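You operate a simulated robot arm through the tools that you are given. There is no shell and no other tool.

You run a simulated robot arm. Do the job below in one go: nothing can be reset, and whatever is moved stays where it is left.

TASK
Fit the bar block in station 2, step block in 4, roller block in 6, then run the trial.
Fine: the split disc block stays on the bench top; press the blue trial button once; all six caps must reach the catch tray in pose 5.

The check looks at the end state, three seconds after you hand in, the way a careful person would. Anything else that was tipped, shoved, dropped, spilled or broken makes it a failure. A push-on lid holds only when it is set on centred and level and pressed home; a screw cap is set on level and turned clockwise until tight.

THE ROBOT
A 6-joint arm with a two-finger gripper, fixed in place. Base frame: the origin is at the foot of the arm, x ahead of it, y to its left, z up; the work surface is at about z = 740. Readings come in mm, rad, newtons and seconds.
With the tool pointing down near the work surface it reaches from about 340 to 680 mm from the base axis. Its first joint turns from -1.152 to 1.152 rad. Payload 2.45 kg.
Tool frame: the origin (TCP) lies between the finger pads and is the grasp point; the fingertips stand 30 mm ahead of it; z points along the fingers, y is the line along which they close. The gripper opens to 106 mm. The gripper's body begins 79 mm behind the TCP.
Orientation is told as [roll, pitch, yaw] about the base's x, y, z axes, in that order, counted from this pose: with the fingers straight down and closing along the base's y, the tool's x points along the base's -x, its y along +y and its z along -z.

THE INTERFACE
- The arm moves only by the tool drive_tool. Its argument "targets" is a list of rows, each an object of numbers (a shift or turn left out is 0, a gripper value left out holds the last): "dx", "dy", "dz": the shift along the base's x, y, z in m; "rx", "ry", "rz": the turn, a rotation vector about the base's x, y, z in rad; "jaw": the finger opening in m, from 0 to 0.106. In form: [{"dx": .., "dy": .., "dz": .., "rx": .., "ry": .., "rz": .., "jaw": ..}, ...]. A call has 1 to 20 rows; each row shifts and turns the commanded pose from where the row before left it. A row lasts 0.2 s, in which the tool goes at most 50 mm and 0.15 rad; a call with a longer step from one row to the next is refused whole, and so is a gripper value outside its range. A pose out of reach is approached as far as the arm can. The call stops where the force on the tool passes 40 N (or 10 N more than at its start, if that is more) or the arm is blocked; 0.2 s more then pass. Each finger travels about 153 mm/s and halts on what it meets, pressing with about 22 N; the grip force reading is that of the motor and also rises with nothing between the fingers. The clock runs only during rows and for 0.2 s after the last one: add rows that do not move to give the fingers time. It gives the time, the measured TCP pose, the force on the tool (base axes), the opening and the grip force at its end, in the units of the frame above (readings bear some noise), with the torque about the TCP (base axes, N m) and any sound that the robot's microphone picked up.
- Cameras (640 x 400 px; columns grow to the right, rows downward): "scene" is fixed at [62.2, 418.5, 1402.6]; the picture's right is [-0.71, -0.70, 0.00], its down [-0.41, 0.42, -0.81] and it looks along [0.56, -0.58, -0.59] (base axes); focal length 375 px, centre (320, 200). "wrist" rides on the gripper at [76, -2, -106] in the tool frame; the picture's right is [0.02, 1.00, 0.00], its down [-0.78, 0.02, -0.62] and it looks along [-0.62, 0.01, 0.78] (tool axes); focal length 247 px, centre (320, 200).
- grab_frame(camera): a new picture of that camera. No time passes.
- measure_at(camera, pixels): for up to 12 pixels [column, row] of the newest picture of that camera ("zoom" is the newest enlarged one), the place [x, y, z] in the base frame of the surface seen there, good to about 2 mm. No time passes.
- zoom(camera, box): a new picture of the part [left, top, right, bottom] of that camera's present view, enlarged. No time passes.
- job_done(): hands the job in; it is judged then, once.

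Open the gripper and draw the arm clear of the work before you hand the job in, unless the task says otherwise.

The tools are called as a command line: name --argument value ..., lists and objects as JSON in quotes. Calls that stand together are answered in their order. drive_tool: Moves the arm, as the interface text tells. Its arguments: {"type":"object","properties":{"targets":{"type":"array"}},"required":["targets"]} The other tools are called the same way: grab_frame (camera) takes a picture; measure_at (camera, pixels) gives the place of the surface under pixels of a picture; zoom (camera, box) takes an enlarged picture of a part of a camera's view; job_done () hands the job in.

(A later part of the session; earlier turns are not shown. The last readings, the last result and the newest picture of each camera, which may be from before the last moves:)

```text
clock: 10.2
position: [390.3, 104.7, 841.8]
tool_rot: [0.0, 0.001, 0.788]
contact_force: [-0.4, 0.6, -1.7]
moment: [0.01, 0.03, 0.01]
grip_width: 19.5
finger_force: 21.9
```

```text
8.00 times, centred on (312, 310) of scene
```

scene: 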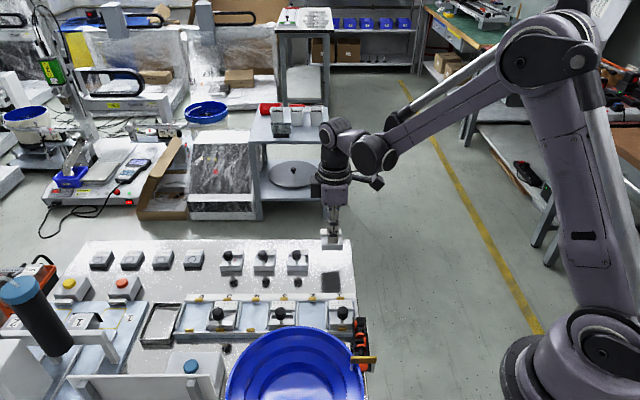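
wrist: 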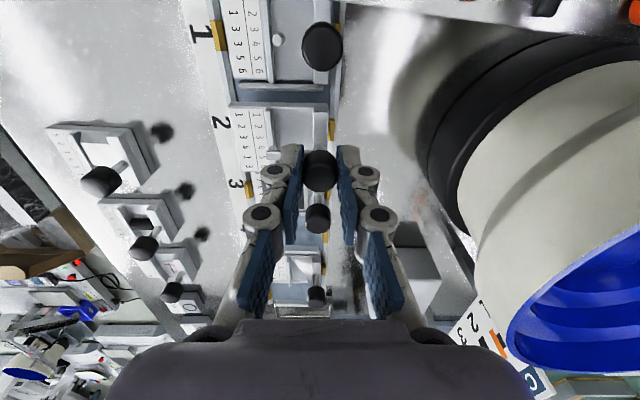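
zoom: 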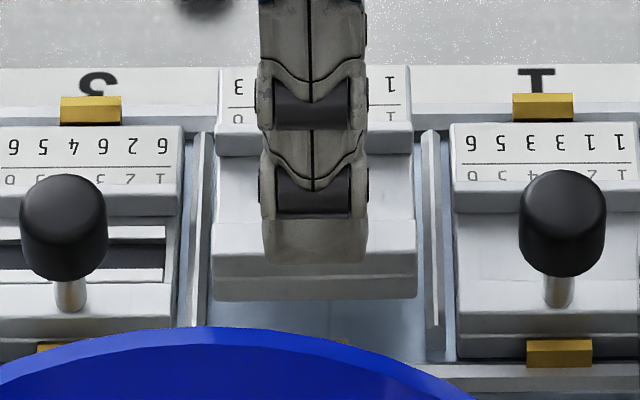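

I measure held-block corners against the station rib and clips in the same wrist frame.

zoom --camera "wrist" --box '[200, 20, 360, 180]'

measure_at --camera "zoom" --pixels '[[197, 218], [436, 216], [228, 374], [230, 166], [420, 172], [208, 140], [430, 155], [448, 270], [178, 40], [190, 130], [455, 200], [236, 385]]'

```text
2.50 times, centred on (280, 100) of wrist
```

zoom: 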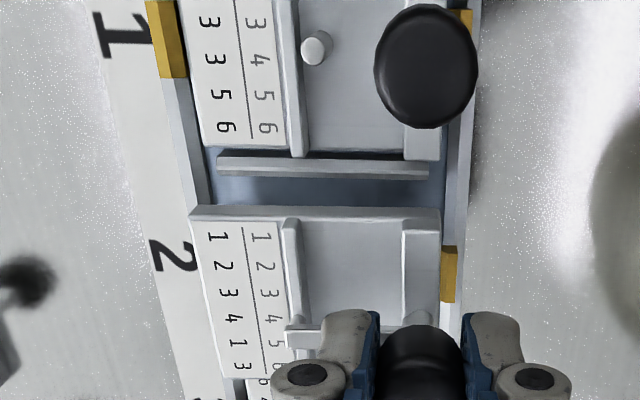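

```text
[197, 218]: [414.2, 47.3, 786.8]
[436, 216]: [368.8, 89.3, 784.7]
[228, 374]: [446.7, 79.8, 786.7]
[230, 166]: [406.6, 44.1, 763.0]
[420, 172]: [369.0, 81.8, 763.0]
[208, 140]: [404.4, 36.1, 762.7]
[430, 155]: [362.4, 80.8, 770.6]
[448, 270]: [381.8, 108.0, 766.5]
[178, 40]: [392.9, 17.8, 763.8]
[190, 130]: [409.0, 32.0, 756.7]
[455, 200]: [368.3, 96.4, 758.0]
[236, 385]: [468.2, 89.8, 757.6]
```

In rail coordinates the held block spans 325–372 along (station centre 348.4) and 198–259 across, matching station 1's block within ~1 mm. I lower it slowly to just above contact.

drive_tool --targets '[{"dz": -0.006}, {"dz": -0.006}, {"dz": -0.004}, {"dz": -0.002}, {"dz": -0.002}, {}]'

zoom --camera "wrist" --box '[200, 20, 360, 180]'

zoom --camera "scene" --box '[285, 285, 340, 335]'

```text
clock: 11.6
position: [389.5, 105.6, 822.3]
tool_rot: [0.0, -0.001, 0.788]
contact_force: [0.1, 0.0, -1.3]
moment: [0.01, 0.0, 0.03]
grip_width: 19.5
finger_force: 22.5
```

```text
2.50 times, centred on (280, 100) of wrist
```

zoom: 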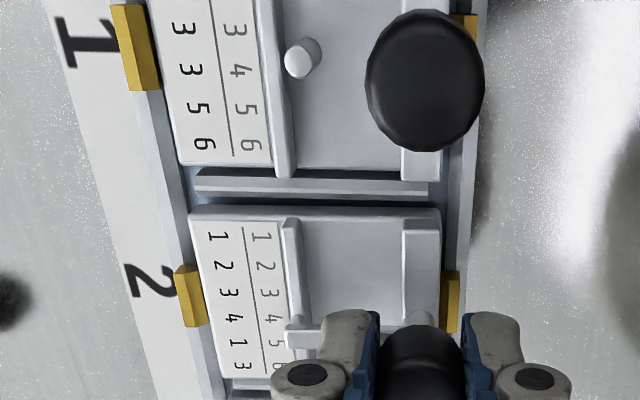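

```text
8.00 times, centred on (312, 310) of scene
```

zoom: 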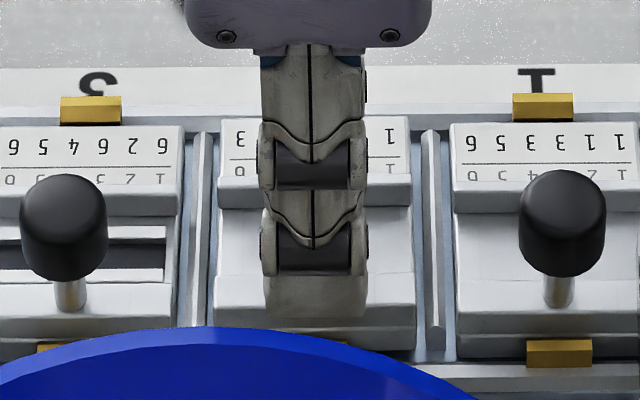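

The block sits between the clips, about 5 mm above seat with no contact. I continue down in 1 mm steps, letting the force limit guard.

drive_tool --targets '[{"dz": -0.0015}, {"dz": -0.0015}, {"dz": -0.001}, {"dz": -0.001}, {}]'

```text
clock: 12.8
position: [389.0, 105.3, 817.0]
tool_rot: [0.0, -0.003, 0.787]
contact_force: [-2.0, 3.1, 19.8]
moment: [0.12, 0.09, 0.06]
grip_width: 19.2
finger_force: 22.4
```

Contact: 20 N up at z≈817, the expected seat height. I press a little further and look.

drive_tool --targets '[{"dz": -0.0005}, {"dz": -0.0005}, {"dz": -0.0005}, {}]'

zoom --camera "wrist" --box '[200, 20, 360, 180]'

zoom --camera "scene" --box '[285, 285, 340, 335]'

```text
clock: 13.8
position: [389.2, 105.1, 815.4]
tool_rot: [0.002, 0.0, 0.787]
contact_force: [-7.0, 4.5, 17.0]
moment: [0.08, 0.26, 0.05]
grip_width: 19.3
finger_force: 21.7
```

```text
2.50 times, centred on (280, 100) of wrist
```

zoom: 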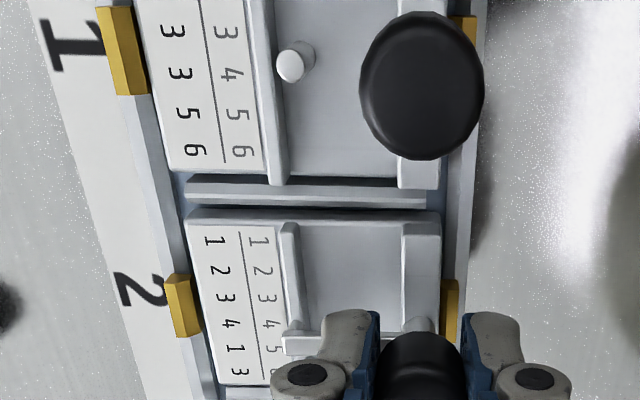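

```text
8.00 times, centred on (312, 310) of scene
```

zoom: 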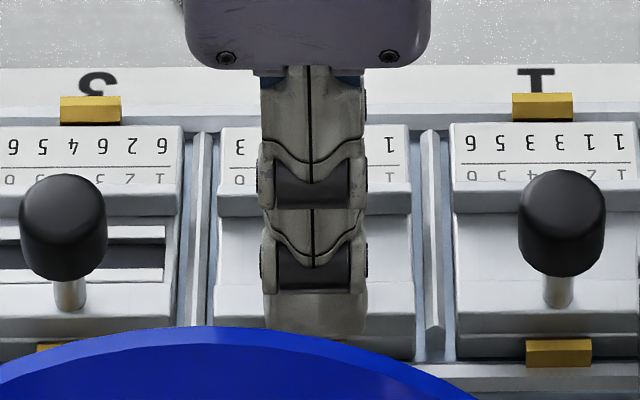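

No click heard; force is 17 N with some side force. I measure heights of the block's corners compared to station 1's.

zoom --camera "wrist" --box '[200, 20, 360, 180]'

measure_at --camera "zoom" --pixels '[[200, 222], [230, 375], [270, 230], [380, 230], [420, 240], [350, 290], [180, 150], [250, 150], [230, 20], [340, 150], [415, 165], [330, 100]]'

```text
2.50 times, centred on (280, 100) of wrist
```

zoom: 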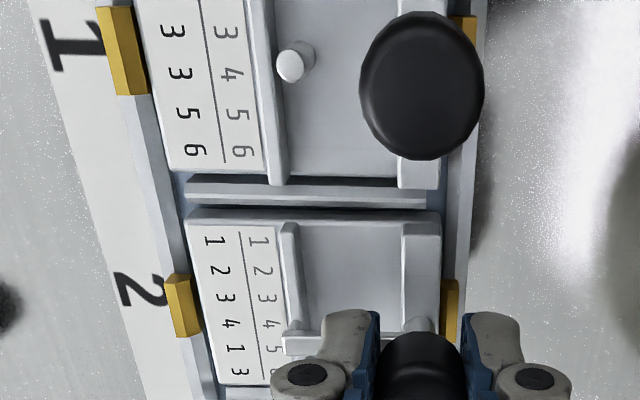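

```text
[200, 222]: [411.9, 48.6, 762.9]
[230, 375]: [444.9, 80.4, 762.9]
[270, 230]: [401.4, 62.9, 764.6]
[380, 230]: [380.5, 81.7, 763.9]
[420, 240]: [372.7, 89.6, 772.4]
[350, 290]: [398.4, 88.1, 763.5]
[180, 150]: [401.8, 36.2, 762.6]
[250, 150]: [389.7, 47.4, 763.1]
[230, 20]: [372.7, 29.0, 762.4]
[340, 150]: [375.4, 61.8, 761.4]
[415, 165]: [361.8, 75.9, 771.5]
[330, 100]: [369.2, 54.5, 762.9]
```

The block's table is at z 762.9, same as station 1's 762.6, so it is down on the bed. I relax the press slightly, open the jaw and raise to inspect.

drive_tool --targets '[{"dz": 0.001}, {"jaw": 0.03}, {"jaw": 0.045}, {}, {"dz": 0.02}, {"dz": 0.03}, {}]'

grab_frame --camera "wrist"

zoom --camera "wrist" --box '[200, 20, 360, 180]'

zoom --camera "scene" --box '[285, 285, 340, 335]'

```text
clock: 15.4
position: [388.6, 105.7, 866.5]
tool_rot: [0.001, -0.001, 0.788]
contact_force: [-0.1, -0.4, -0.1]
moment: [-0.02, 0.02, 0.02]
grip_width: 44.9
finger_force: 0.0
```

```text
taken
```

wrist: 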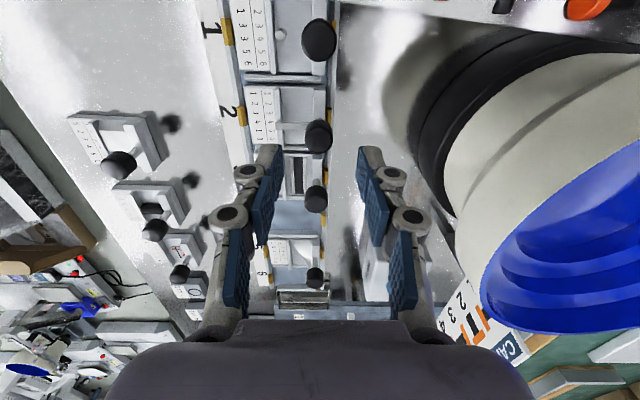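

```text
2.50 times, centred on (280, 100) of wrist
```

zoom: 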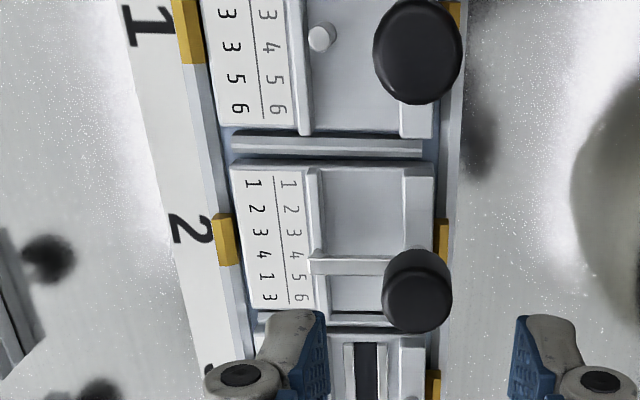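

```text
8.00 times, centred on (312, 310) of scene
```

zoom: 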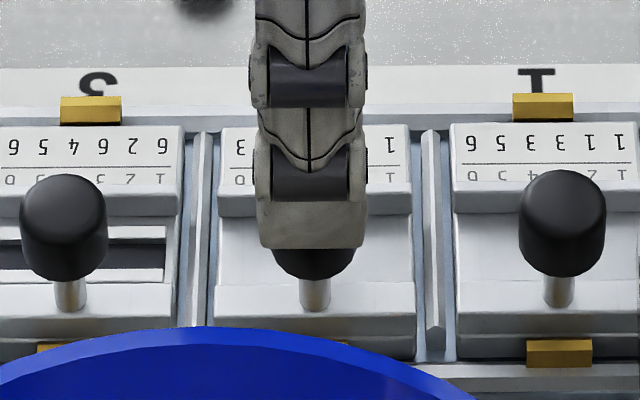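

Need a clear look at the seating; I move the arm toward the step block on the bench and inspect station 2.

drive_tool --targets '[{"dz": 0.02, "jaw": 0.06}, {"dx": 0.018, "dy": -0.012}, {"dx": 0.018, "dy": -0.012}, {"dx": 0.018, "dy": -0.012}, {"dx": 0.018, "dy": -0.012}, {"dx": 0.018, "dy": -0.012}, {"dx": 0.018, "dy": -0.012}, {"dx": 0.018, "dy": -0.012}, {"dx": 0.018, "dy": -0.012}, {}]'

zoom --camera "scene" --box '[285, 285, 340, 335]'

zoom --camera "scene" --box '[240, 230, 370, 340]'

grab_frame --camera "wrist"

```text
clock: 17.6
position: [533.8, 7.7, 886.2]
tool_rot: [0.001, 0.0, 0.787]
contact_force: [0.7, -0.1, 0.0]
moment: [0.01, -0.01, 0.03]
grip_width: 60.1
finger_force: 0.1
```

```text
8.00 times, centred on (312, 310) of scene
```

zoom: 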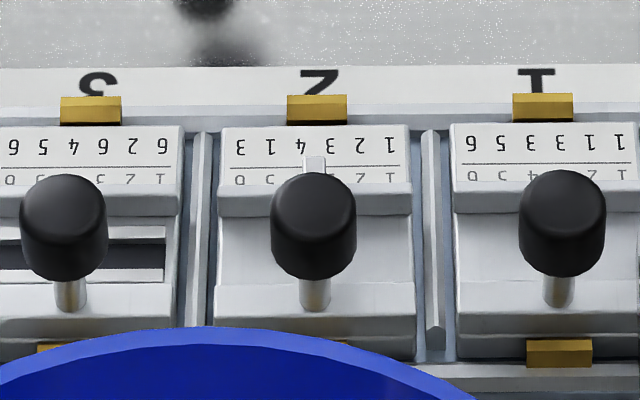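

```text
3.64 times, centred on (305, 285) of scene
```

zoom: 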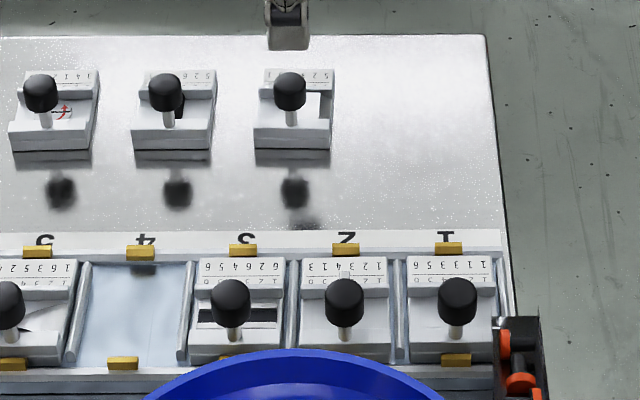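

```text
taken
```

wrist: 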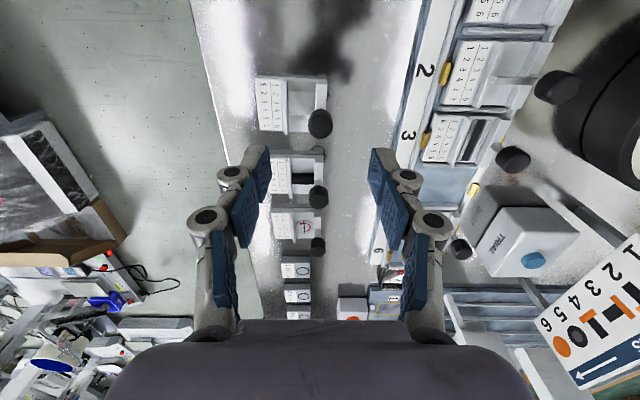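

With the arm away, station 2's block lines up with its neighbours (table edges at rows 123/125/127, knob tops 170/172/174). I verify heights and centring numerically.

zoom --camera "scene" --box '[285, 285, 340, 335]'

measure_at --camera "zoom" --pixels '[[228, 132], [402, 132], [230, 292], [400, 292], [458, 130], [625, 128], [470, 292], [620, 292], [175, 134], [165, 292], [195, 230], [435, 230]]'

measure_at --camera "scene" --pixels '[[312.1, 310.6], [312.1, 308.8], [312.1, 312.8], [309.7, 310.6], [314.5, 310.6]]'

```text
8.00 times, centred on (312, 310) of scene
```

zoom: 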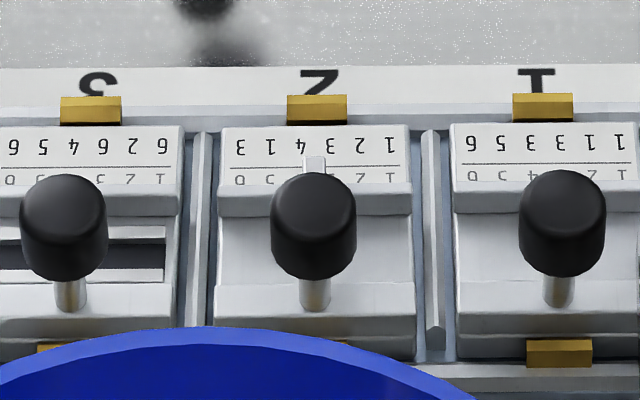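

```text
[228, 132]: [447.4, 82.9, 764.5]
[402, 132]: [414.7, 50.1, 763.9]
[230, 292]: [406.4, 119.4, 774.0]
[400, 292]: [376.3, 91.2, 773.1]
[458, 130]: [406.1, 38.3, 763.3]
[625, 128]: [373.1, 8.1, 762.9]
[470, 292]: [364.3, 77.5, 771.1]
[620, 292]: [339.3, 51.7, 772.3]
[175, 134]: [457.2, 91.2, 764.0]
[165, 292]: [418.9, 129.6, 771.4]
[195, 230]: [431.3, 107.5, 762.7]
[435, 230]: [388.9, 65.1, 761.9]
```

```text
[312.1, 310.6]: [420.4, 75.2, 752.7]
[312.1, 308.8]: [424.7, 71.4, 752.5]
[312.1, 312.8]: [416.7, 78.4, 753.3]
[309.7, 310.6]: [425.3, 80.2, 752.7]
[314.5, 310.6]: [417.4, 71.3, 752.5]
```

Station 2's block reads maybe 1 mm higher than its neighbours, near the noise. I compare knob-top heights with fresh pictures.

grab_frame --camera "scene"

measure_at --camera "scene" --pixels '[[311.8, 310.6], [311.8, 309.0], [311.8, 312.5], [310, 310.6], [313.8, 310.6], [313.8, 312], [342.9, 310.3], [341, 311], [344.5, 311], [280.4, 310.9], [279, 311.5], [282, 311.5]]'

zoom --camera "wrist" --box '[400, 0, 600, 125]'

measure_at --camera "zoom" --pixels '[[180, 160], [220, 310], [260, 150], [300, 250], [290, 305], [370, 180], [400, 250], [90, 370], [240, 20], [300, 50], [410, 60], [500, 280]]'

```text
taken
```

scene: 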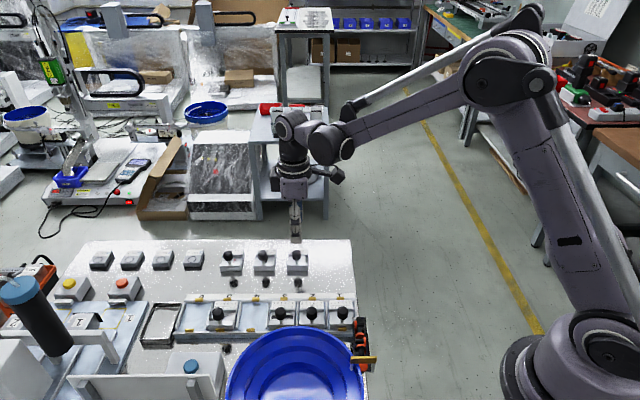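

```text
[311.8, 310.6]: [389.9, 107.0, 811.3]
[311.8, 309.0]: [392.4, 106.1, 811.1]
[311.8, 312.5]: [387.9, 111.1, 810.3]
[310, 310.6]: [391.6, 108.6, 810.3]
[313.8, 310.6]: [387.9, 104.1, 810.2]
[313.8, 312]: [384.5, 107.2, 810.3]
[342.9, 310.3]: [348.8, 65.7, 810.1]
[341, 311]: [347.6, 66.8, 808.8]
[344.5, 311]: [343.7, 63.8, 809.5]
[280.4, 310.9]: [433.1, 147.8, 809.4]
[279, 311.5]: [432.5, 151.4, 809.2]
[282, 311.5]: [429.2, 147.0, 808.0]
```

```text
3.20 times, centred on (500, 62) of wrist
```

zoom: 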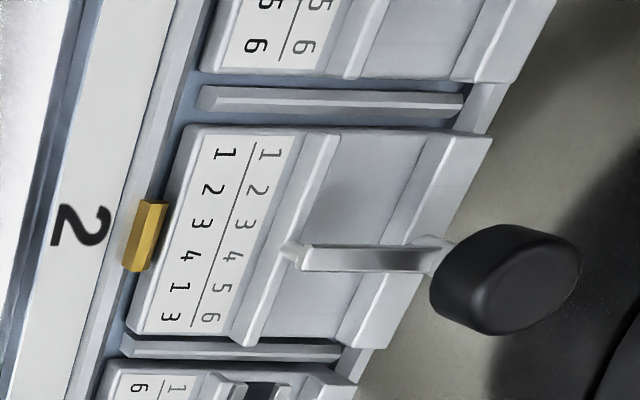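

```text
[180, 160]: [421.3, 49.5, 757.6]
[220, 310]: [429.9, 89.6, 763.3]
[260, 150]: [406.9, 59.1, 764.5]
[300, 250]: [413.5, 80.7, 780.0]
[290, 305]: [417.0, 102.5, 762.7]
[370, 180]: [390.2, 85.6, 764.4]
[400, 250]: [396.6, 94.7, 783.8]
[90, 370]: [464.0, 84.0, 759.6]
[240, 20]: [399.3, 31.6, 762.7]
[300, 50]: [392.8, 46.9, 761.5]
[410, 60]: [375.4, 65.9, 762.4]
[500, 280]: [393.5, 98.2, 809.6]
```

Station 2's knob top is at ~810.6 vs 809.2 for neighbours, so it may not be pressed home. I go back with closed fingers to press on the knob.

drive_tool --targets '[{"dx": -0.024, "dy": 0.016, "jaw": 0.0}, {"dx": -0.024, "dy": 0.016}, {"dx": -0.024, "dy": 0.016}, {"dx": -0.024, "dy": 0.016}, {"dx": -0.024, "dy": 0.016}, {"dx": -0.024, "dy": 0.016}, {"dz": -0.02}, {"dz": -0.015}, {}]'

grab_frame --camera "wrist"

zoom --camera "scene" --box '[285, 275, 340, 325]'

```text
clock: 19.6
position: [390.4, 105.4, 850.1]
tool_rot: [0.0, 0.0, 0.788]
contact_force: [0.5, -0.1, -1.0]
moment: [0.02, 0.0, 0.01]
grip_width: 0.0
finger_force: 21.8
```

```text
taken
```

wrist: 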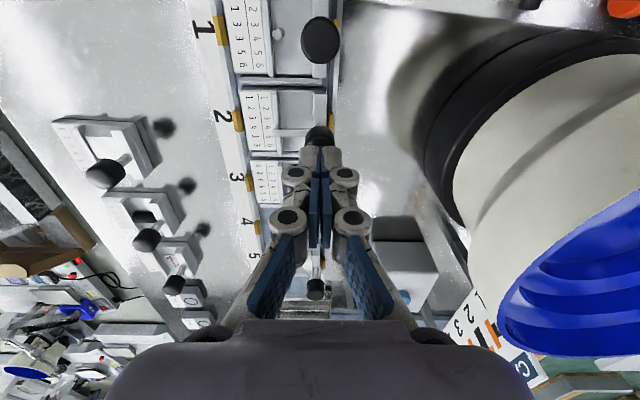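

```text
8.00 times, centred on (312, 300) of scene
```

zoom: 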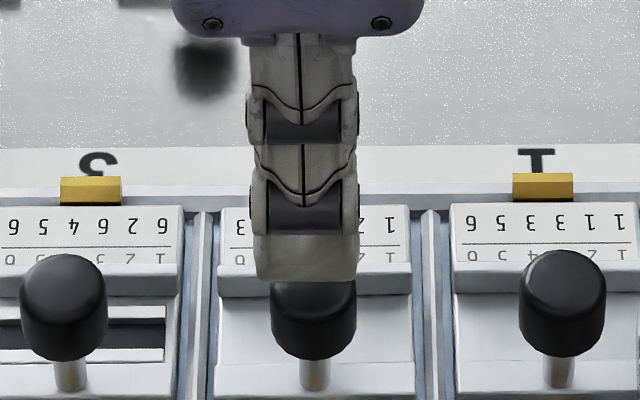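

The closed tips hover about 9 mm over the knob. I press down in small steps until force builds.

drive_tool --targets '[{"dz": -0.005}, {"dz": -0.003}, {"dz": -0.001}, {"dz": -0.001}, {"dz": -0.001}, {}]'

```text
clock: 21.0
position: [389.9, 105.3, 839.4]
tool_rot: [0.001, 0.001, 0.787]
contact_force: [0.3, 0.5, -0.1]
moment: [-0.01, 0.01, -0.01]
grip_width: 0.0
finger_force: 22.2
```

No contact yet at tips z≈809.4. I continue in small steps.

drive_tool --targets '[{"dz": -0.0007}, {"dz": -0.0007}, {"dz": -0.0006}, {}]'

```text
clock: 22.0
position: [389.1, 106.2, 837.6]
tool_rot: [0.0, -0.001, 0.787]
contact_force: [0.5, 1.5, 13.0]
moment: [0.07, 0.03, 0.01]
grip_width: 5.9
finger_force: 22.2
```

Force builds at tips z≈808, but the fingers spread to 5.9 mm on the knob. I lift, shift 5 mm so that one fingertip presses squarely, and press again.

drive_tool --targets '[{"dz": 0.004}, {"dx": 0.0035, "dy": -0.0035, "jaw": 0.0}, {}, {"dz": -0.003}, {"dz": -0.0007}, {"dz": -0.0007}, {"dz": -0.0007}, {}]'

```text
clock: 23.8
position: [393.6, 100.6, 838.2]
tool_rot: [0.001, 0.0, 0.789]
contact_force: [0.2, -2.3, 21.7]
moment: [-0.03, 0.01, 0.01]
grip_width: 5.8
finger_force: 21.5
```

Force is 21.7 N with 5.8 mm spread. I press a bit more, to around 35 N.

drive_tool --targets '[{"dz": -0.0006}, {"dz": -0.0006}, {"dz": -0.0006}, {}]'

```text
clock: 24.2
position: [393.9, 101.5, 837.9]
tool_rot: [0.0, -0.001, 0.787]
contact_force: [-1.2, 0.3, 14.2]
moment: [0.02, 0.07, 0.02]
grip_width: 6.0
finger_force: 22.0
stopped in row 2: the force on the tool passed its limit at 45 N (the readings are from after the stop); the commanded pose is now the measured one
```

Pressed to 45 N on the knob, no click. I raise and move off to recheck the heights.

drive_tool --targets '[{"dz": 0.015}, {"dz": 0.03}, {"dx": 0.022, "dy": -0.0145}, {"dx": 0.022, "dy": -0.0145}, {"dx": 0.022, "dy": -0.0145, "jaw": 0.06}, {"dx": 0.022, "dy": -0.0145}, {"dx": 0.022, "dy": -0.0145}, {"dx": 0.022, "dy": -0.0145}, {}]'

grab_frame --camera "scene"

measure_at --camera "scene" --pixels '[[311.8, 310.6], [311.8, 309.0], [311.8, 312.5], [310, 310.6], [313.8, 310.6], [313.8, 312], [342.9, 310.3], [341, 311], [344.5, 311], [280.4, 310.9], [279, 311.5], [282, 311.5]]'

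zoom --camera "scene" --box '[285, 285, 340, 335]'

measure_at --camera "zoom" --pixels '[[228, 132], [402, 132], [230, 292], [400, 292], [458, 130], [625, 128], [470, 292], [620, 292], [175, 134], [165, 292], [250, 340], [480, 340]]'

```text
clock: 26.2
position: [526.7, 12.1, 880.9]
tool_rot: [0.0, -0.001, 0.788]
contact_force: [0.0, 0.2, -0.5]
moment: [-0.02, 0.0, 0.02]
grip_width: 59.8
finger_force: 0.0
```

```text
taken
```

scene: 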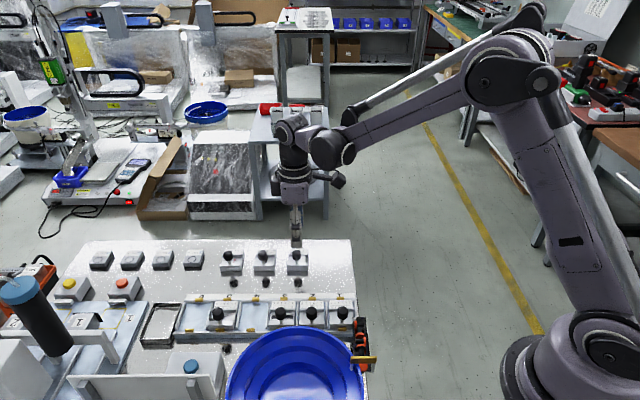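

```text
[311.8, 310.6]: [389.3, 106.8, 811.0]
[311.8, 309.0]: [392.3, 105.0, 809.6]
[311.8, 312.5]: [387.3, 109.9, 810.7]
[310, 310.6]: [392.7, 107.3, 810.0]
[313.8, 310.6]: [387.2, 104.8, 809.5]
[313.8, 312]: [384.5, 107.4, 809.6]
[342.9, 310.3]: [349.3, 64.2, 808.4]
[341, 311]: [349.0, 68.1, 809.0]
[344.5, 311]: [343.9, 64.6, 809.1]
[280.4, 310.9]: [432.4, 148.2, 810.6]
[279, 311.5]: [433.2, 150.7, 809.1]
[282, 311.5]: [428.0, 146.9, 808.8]
```

```text
8.00 times, centred on (312, 310) of scene
```

zoom: 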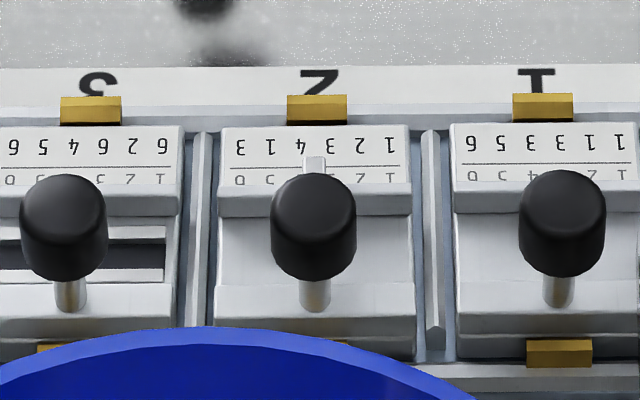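

```text
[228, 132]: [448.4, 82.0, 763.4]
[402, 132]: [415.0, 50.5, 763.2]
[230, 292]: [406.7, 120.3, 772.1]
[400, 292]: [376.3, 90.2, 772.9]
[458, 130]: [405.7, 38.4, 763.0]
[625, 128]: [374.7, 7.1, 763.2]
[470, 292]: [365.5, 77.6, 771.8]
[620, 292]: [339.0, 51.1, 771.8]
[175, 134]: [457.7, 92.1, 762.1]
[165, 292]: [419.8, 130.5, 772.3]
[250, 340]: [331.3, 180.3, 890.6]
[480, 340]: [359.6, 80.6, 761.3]
```

Heights now agree with the neighbours (table 763.3 vs 763.1/762.1), so station 2 is seated. Next the step block: look from the wrist camera above it.

grab_frame --camera "wrist"

zoom --camera "wrist" --box '[240, 60, 360, 160]'

```text
taken
```

wrist: 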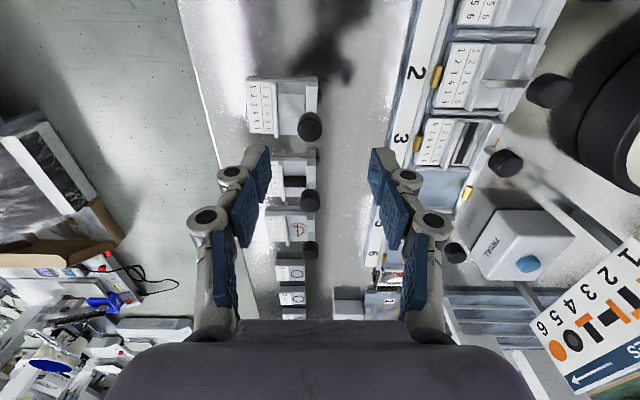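

```text
4.00 times, centred on (300, 110) of wrist
```

zoom: 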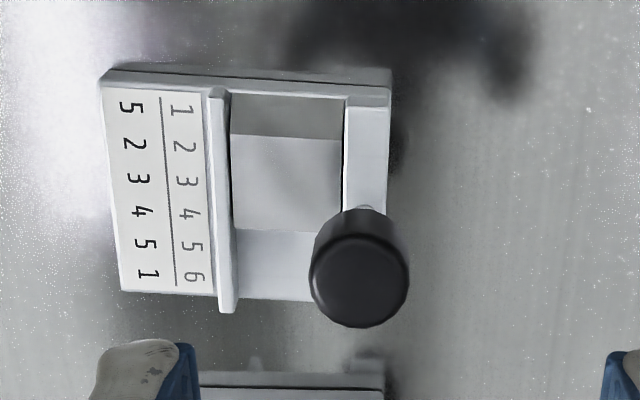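

The step block's knob top is centred near wrist (309.9,130.5). I measure its position and block corners.

measure_at --camera "zoom" --pixels '[[359, 282], [325, 282], [394, 282], [359, 250], [359, 315], [105, 88], [123, 288], [388, 92], [285, 180], [285, 265], [285, 115], [365, 150]]'

```text
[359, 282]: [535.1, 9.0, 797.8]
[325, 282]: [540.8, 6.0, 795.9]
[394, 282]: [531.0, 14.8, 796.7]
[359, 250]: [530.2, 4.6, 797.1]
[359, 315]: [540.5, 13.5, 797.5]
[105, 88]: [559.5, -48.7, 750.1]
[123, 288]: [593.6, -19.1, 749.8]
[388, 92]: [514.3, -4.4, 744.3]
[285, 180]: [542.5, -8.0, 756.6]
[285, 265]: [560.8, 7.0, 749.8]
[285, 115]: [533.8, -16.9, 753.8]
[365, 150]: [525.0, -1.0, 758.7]
```

Knob axis ≈(535.5,9.6); no tall features on this block. I descend to just above it and check centring.

drive_tool --targets '[{"dx": 0.009, "dy": -0.0031, "dz": -0.015}, {"dz": -0.015}, {"dz": -0.015}, {}, {}]'

zoom --camera "wrist" --box '[250, 100, 390, 190]'

measure_at --camera "zoom" --pixels '[[310, 230], [310, 200], [310, 260], [270, 230], [350, 230], [65, 240], [560, 240], [310, 180]]'

```text
clock: 27.4
position: [534.8, 10.0, 836.2]
tool_rot: [0.001, 0.0, 0.789]
contact_force: [0.3, -0.4, 0.0]
moment: [-0.01, 0.01, -0.04]
grip_width: 60.0
finger_force: 0.0
```

```text
4.44 times, centred on (320, 145) of wrist
```

zoom: 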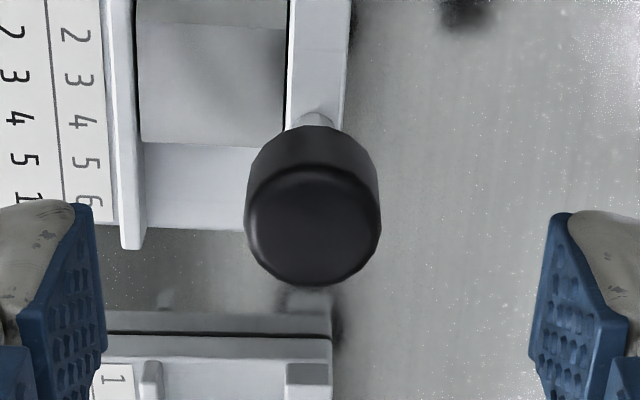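

```text
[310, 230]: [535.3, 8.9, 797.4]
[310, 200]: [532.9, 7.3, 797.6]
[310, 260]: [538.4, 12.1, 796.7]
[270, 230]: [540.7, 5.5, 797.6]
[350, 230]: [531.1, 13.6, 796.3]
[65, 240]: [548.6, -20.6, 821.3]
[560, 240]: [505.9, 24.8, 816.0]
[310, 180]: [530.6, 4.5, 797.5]
```

The TCP (534.8,10.0) matches the knob (535.3,9). I descend to z≈798 and close on it, then lift.

drive_tool --targets '[{"dz": -0.019}, {"dz": -0.0185}, {}, {"jaw": 0.024}, {"jaw": 0.015}, {"jaw": 0.015}, {}, {"dz": 0.005}, {"dz": 0.01}, {"dz": 0.025}, {"dz": 0.04}, {}]'

grab_frame --camera "wrist"

zoom --camera "scene" --box '[250, 190, 340, 280]'

```text
clock: 30.0
position: [534.4, 11.9, 880.4]
tool_rot: [0.001, 0.001, 0.788]
contact_force: [-1.2, -0.1, -1.0]
moment: [-0.03, 0.0, 0.03]
grip_width: 19.4
finger_force: 22.2
```

```text
taken
```

wrist: 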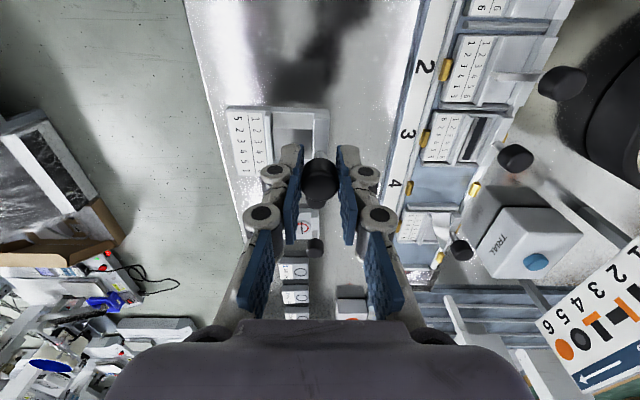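

```text
4.44 times, centred on (295, 235) of scene
```

zoom: 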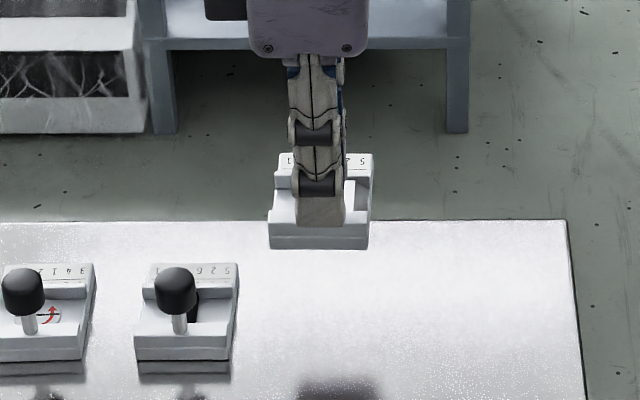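

Held securely. Station 4's knob target is station 2's release point plus two pitches: (473.0,189.3). I carry the block there.

drive_tool --targets '[{"dz": 0.01}, {"dx": -0.0077, "dy": 0.0221}, {"dx": -0.0077, "dy": 0.0221}, {"dx": -0.0077, "dy": 0.0221}, {"dx": -0.0077, "dy": 0.0221}, {"dx": -0.0077, "dy": 0.0221}, {"dx": -0.0077, "dy": 0.0221}, {"dx": -0.0077, "dy": 0.0221}, {"dx": -0.0077, "dy": 0.0221}, {}, {"dz": -0.025}, {"dz": -0.025}, {}, {}]'

grab_frame --camera "wrist"

zoom --camera "wrist" --box '[200, 20, 360, 180]'

measure_at --camera "zoom" --pixels '[[197, 218], [436, 216], [228, 374], [230, 166], [420, 172], [208, 140], [430, 155], [448, 270], [178, 40], [190, 130], [455, 200], [236, 385]]'

zoom --camera "scene" --box '[200, 280, 300, 340]'

```text
clock: 33.0
position: [473.9, 188.1, 839.5]
tool_rot: [-0.001, 0.0, 0.788]
contact_force: [-0.1, -0.9, -0.9]
moment: [0.02, 0.01, -0.01]
grip_width: 19.5
finger_force: 22.2
```

```text
taken
```

wrist: 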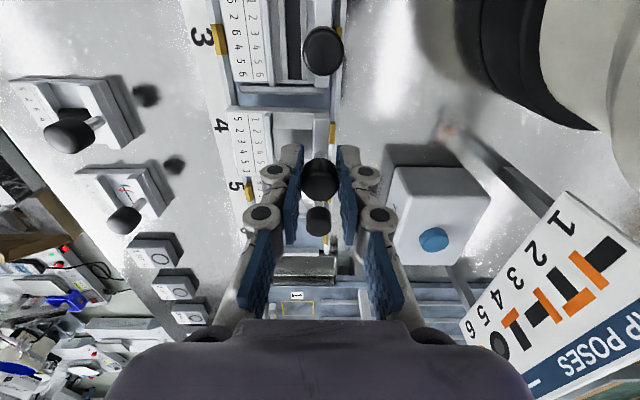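

```text
2.50 times, centred on (280, 100) of wrist
```

zoom: 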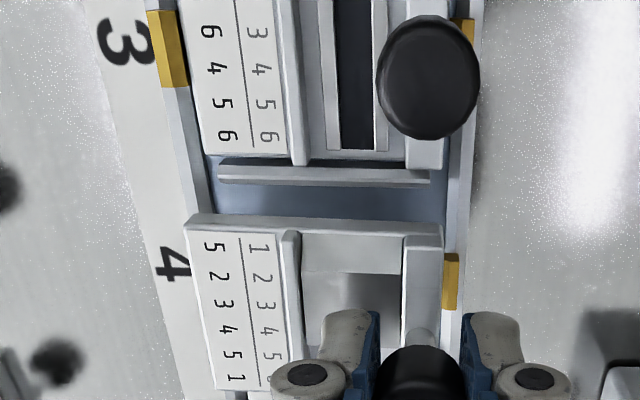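

```text
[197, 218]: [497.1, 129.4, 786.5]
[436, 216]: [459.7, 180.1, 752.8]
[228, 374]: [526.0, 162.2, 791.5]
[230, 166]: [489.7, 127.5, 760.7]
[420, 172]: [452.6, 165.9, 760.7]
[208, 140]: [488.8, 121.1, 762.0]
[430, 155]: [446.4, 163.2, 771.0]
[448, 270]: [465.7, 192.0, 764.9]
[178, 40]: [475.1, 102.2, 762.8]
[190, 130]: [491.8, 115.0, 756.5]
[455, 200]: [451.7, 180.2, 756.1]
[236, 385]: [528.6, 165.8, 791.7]
```

```text
6.40 times, centred on (250, 310) of scene
```

zoom: 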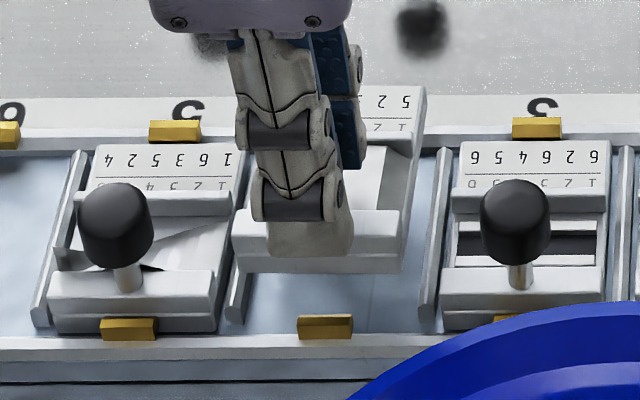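

Block is level and aligned visually (block edge and rib edge nearly parallel). I measure its corners against ribs and clips.

zoom --camera "wrist" --box '[240, 90, 340, 180]'

measure_at --camera "zoom" --pixels '[[152, 85], [150, 75], [545, 88], [540, 110], [545, 100], [210, 330], [195, 250], [350, 90], [250, 90]]'

```text
4.44 times, centred on (290, 135) of wrist
```

zoom: 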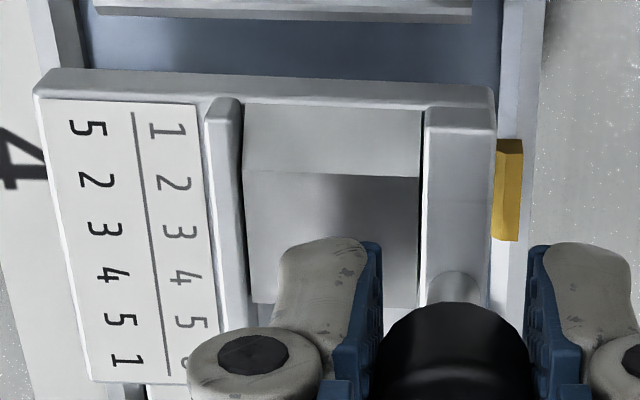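

```text
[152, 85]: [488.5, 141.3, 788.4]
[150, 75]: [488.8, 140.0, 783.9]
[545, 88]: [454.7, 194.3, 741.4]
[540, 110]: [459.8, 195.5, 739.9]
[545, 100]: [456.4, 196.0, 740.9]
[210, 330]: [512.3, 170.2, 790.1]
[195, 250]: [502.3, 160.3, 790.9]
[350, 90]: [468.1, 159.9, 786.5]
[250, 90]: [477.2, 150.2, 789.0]
```

I re-zoom and measure the actual corners at (42,97), (95,376), (487,105).

zoom --camera "wrist" --box '[240, 90, 340, 180]'

measure_at --camera "zoom" --pixels '[[44, 100], [95, 374], [488, 120], [488, 200], [60, 190], [75, 270], [487, 112], [508, 190], [120, 5], [460, 15]]'

```text
4.44 times, centred on (290, 135) of wrist
```

zoom: 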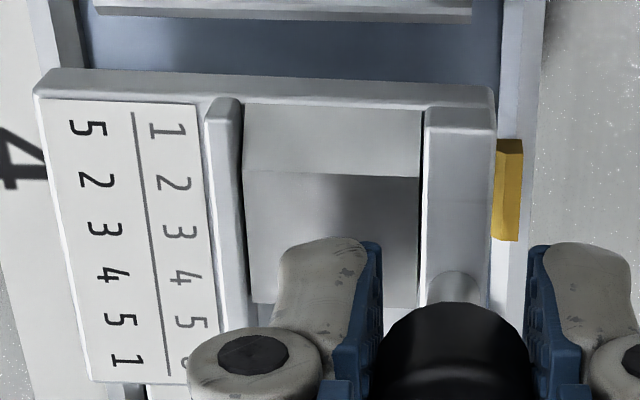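

```text
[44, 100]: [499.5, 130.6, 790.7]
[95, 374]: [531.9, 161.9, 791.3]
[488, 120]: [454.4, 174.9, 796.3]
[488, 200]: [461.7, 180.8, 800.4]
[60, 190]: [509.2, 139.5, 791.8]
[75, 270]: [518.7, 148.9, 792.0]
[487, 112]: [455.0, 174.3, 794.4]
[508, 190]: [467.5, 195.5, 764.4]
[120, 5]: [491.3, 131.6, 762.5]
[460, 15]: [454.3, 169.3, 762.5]
```

Block spans 445.3–490.6 along and 197.6–261.3 across — centred on station 4 (467.3, 229.2) within a millimetre. I lower it to the bed.

drive_tool --targets '[{"dz": -0.008}, {"dz": -0.008}, {"dz": -0.006}, {"dz": -0.003}, {"dz": -0.0015}, {"dz": -0.001}, {}]'

zoom --camera "wrist" --box '[200, 20, 360, 180]'

```text
clock: 34.6
position: [472.9, 187.5, 812.2]
tool_rot: [0.0, 0.0, 0.787]
contact_force: [-0.3, -1.0, 2.0]
moment: [-0.06, -0.03, -0.03]
grip_width: 19.3
finger_force: 21.8
```

```text
2.50 times, centred on (280, 100) of wrist
```

zoom: 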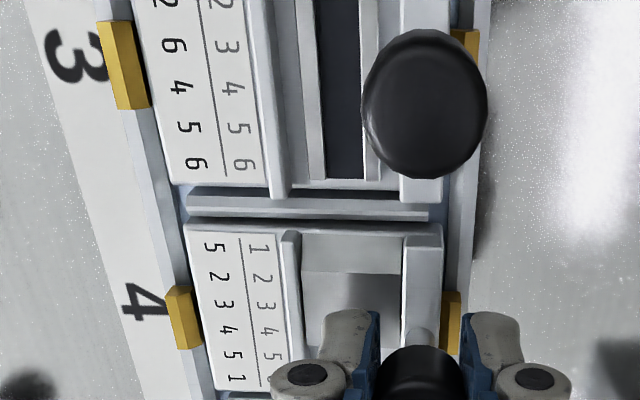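

Slight contact (2 N) at z≈812, visually centred between clips. I press down further in small steps.

drive_tool --targets '[{"dz": -0.0007}, {"dz": -0.0007}, {"dz": -0.0007}, {}]'

```text
clock: 35.6
position: [473.1, 187.9, 808.5]
tool_rot: [-0.001, 0.0, 0.788]
contact_force: [-1.9, 1.6, 19.7]
moment: [0.05, 0.03, 0.02]
grip_width: 19.6
finger_force: 22.3
```

19.7 N at about the seat height. One more gentle press, then release and raise.

drive_tool --targets '[{"dz": -0.0006}, {"dz": -0.0006}, {}]'

zoom --camera "wrist" --box '[200, 20, 360, 180]'

measure_at --camera "zoom" --pixels '[[200, 240], [225, 380], [260, 250], [215, 300], [420, 250], [215, 150], [180, 170], [420, 180], [255, 150], [230, 210]]'

```text
clock: 36.4
position: [472.3, 188.5, 809.3]
tool_rot: [0.0, -0.001, 0.788]
contact_force: [-2.4, 3.7, 9.5]
moment: [0.15, 0.02, 0.0]
grip_width: 19.6
finger_force: 21.9
```

```text
2.50 times, centred on (280, 100) of wrist
```

zoom: 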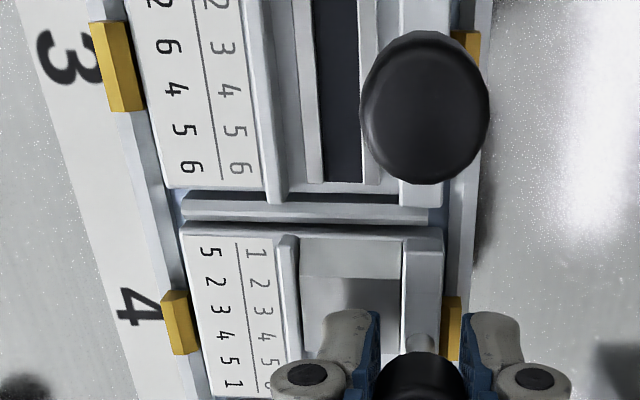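

```text
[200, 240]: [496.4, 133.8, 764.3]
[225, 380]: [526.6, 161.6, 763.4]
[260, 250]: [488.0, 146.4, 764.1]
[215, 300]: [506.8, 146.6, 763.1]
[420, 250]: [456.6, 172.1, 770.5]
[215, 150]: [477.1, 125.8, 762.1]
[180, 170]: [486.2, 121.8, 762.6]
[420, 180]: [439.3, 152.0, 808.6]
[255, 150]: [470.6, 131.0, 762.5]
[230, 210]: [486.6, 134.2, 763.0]
```

Table heights 763–764 vs 762.5 on the neighbour. I release and raise to compare clip overlap of stations 2–5.

drive_tool --targets '[{"dz": 0.0005}, {"jaw": 0.03}, {"jaw": 0.05}, {}, {"dz": 0.02}, {"dz": 0.035}, {"dz": 0.03}, {"dx": -0.02, "dy": -0.02}, {"dx": -0.02, "dy": -0.02}, {"dx": -0.02, "dy": -0.02}, {}]'

grab_frame --camera "wrist"

zoom --camera "wrist" --box '[190, 0, 370, 120]'

zoom --camera "wrist" --box '[200, 100, 380, 220]'

zoom --camera "scene" --box '[200, 280, 300, 340]'

```text
clock: 38.8
position: [409.4, 124.9, 893.4]
tool_rot: [0.001, -0.001, 0.787]
contact_force: [0.7, 0.8, -0.5]
moment: [0.01, 0.03, 0.0]
grip_width: 50.0
finger_force: 0.0
```

```text
taken
```

wrist: 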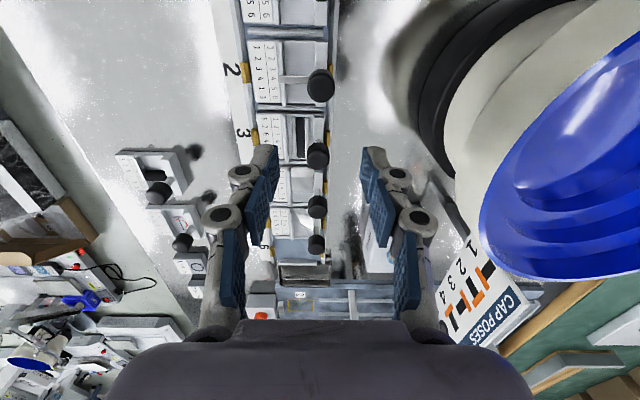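

```text
3.33 times, centred on (280, 60) of wrist
```

zoom: 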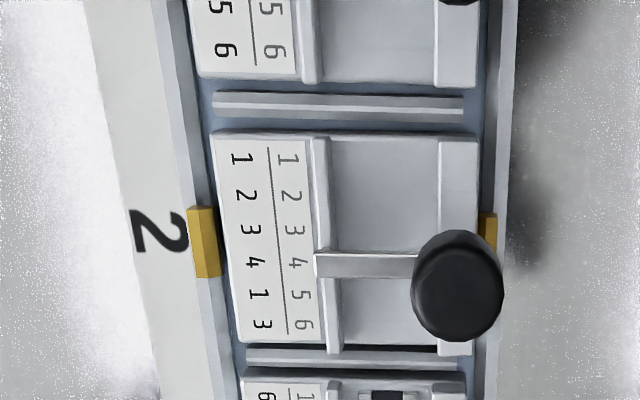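

```text
3.33 times, centred on (290, 160) of wrist
```

zoom: 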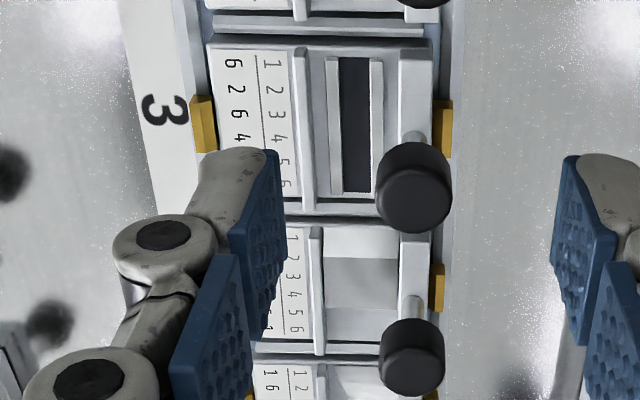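

```text
6.40 times, centred on (250, 310) of scene
```

zoom: 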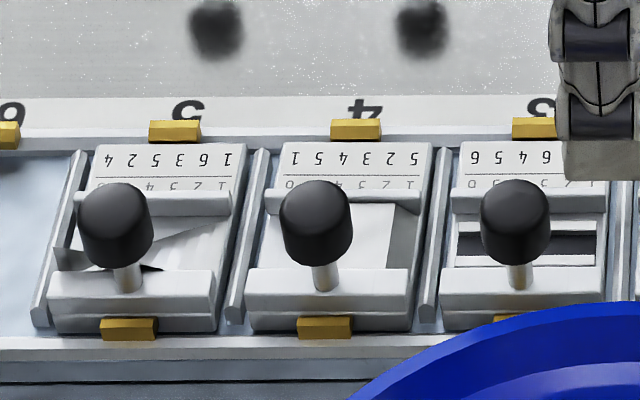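

Stations 3, 4 and 5 look alike in seating and clip overlap. I verify the step block's heights against both neighbours.

measure_at --camera "zoom" --pixels '[[288, 150], [425, 150], [260, 275], [400, 275], [102, 150], [240, 150], [70, 275], [205, 275], [465, 148], [460, 272], [590, 272], [265, 318]]'

grab_frame --camera "scene"

measure_at --camera "scene" --pixels '[[249.2, 311], [249.2, 309.3], [249.2, 312.6], [247.4, 311], [251, 311], [217.8, 311.4], [217.8, 313], [216, 312], [280.4, 310.9], [279, 311.5], [282, 311.5], [311.8, 310.6]]'

```text
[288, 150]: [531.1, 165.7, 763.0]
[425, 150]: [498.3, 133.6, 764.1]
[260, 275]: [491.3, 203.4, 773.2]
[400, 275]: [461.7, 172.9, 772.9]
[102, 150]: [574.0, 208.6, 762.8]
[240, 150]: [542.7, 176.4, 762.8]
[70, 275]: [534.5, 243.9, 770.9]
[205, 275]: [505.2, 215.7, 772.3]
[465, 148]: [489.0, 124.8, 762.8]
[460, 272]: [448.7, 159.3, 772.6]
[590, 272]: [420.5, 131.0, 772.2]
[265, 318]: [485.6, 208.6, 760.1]
```

```text
taken
```

scene: 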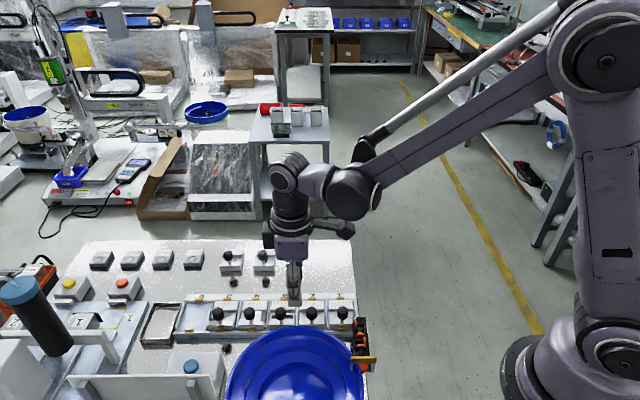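

```text
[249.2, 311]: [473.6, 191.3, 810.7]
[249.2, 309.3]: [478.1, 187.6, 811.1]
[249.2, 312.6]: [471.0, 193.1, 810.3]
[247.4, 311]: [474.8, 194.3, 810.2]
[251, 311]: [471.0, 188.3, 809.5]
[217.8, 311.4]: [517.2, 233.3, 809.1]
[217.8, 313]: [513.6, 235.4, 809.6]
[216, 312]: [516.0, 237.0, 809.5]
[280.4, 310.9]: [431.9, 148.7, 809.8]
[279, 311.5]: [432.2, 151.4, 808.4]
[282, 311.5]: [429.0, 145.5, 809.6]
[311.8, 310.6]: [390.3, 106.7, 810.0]
```

The fitted blocks read about 0.5–1 mm proud, so I'll press the step block near its centre: closed fingertips on the lip (d≈234, z≈768), at TCP (499.6,161.6).

drive_tool --targets '[{"dx": 0.03, "dy": 0.0122, "jaw": 0.0}, {"dx": 0.03, "dy": 0.0122}, {"dx": 0.0302, "dy": 0.0123, "dz": -0.01}, {"dz": -0.03}, {"dz": -0.03}, {"dz": -0.015}, {}]'

grab_frame --camera "wrist"

zoom --camera "scene" --box '[200, 270, 300, 330]'

```text
clock: 40.4
position: [501.9, 166.7, 809.6]
tool_rot: [0.0, 0.001, 0.787]
contact_force: [-0.2, -0.4, 0.4]
moment: [0.01, -0.02, 0.01]
grip_width: 0.0
finger_force: 21.9
```

```text
taken
```

wrist: 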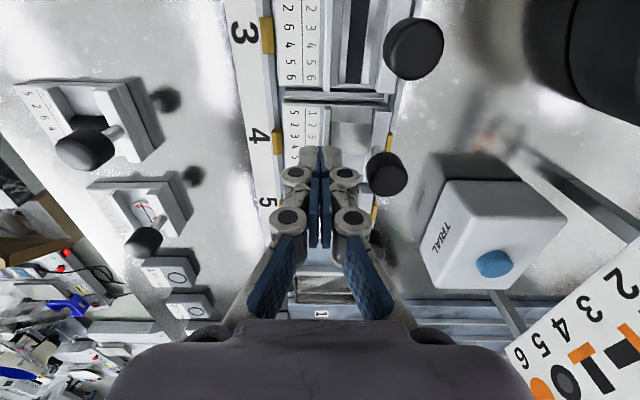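

```text
6.40 times, centred on (250, 300) of scene
```

zoom: 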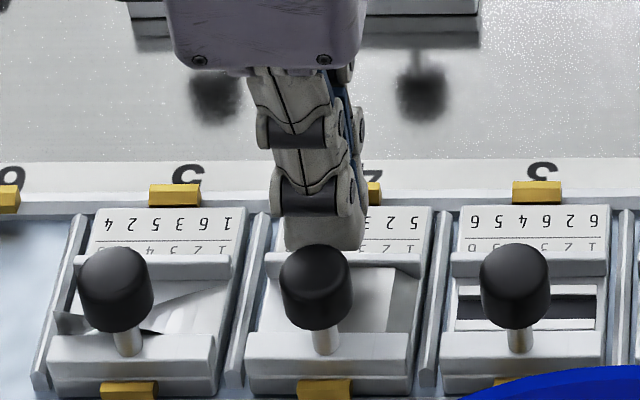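

The TCP sits at about (502,165.5): right across, 4.7 mm too far along. I shift back along the rail and press down in small steps.

drive_tool --targets '[{"dx": -0.0033, "dy": -0.0033}, {"dz": -0.005}, {"dz": -0.003}, {"dz": -0.001}, {"dz": -0.001}, {"dz": -0.0007}, {}]'

```text
clock: 42.0
position: [500.2, 161.7, 798.7]
tool_rot: [0.001, -0.002, 0.787]
contact_force: [-1.8, 5.4, 30.2]
moment: [0.31, 0.12, 0.01]
grip_width: 0.0
finger_force: 22.0
```

30 N on the lip, with no spread of the fingers. I press a touch more to near the limit.

drive_tool --targets '[{"dz": -0.0004}, {"dz": -0.0004}, {}]'

```text
clock: 42.5
position: [499.3, 161.7, 798.9]
tool_rot: [0.002, 0.0, 0.787]
contact_force: [-1.0, 0.9, 11.5]
moment: [0.07, 0.12, 0.0]
grip_width: 0.2
finger_force: 21.9
stopped in row 2: the force on the tool passed its limit at 42 N (the readings are from after the stop); the commanded pose is now the measured one
```

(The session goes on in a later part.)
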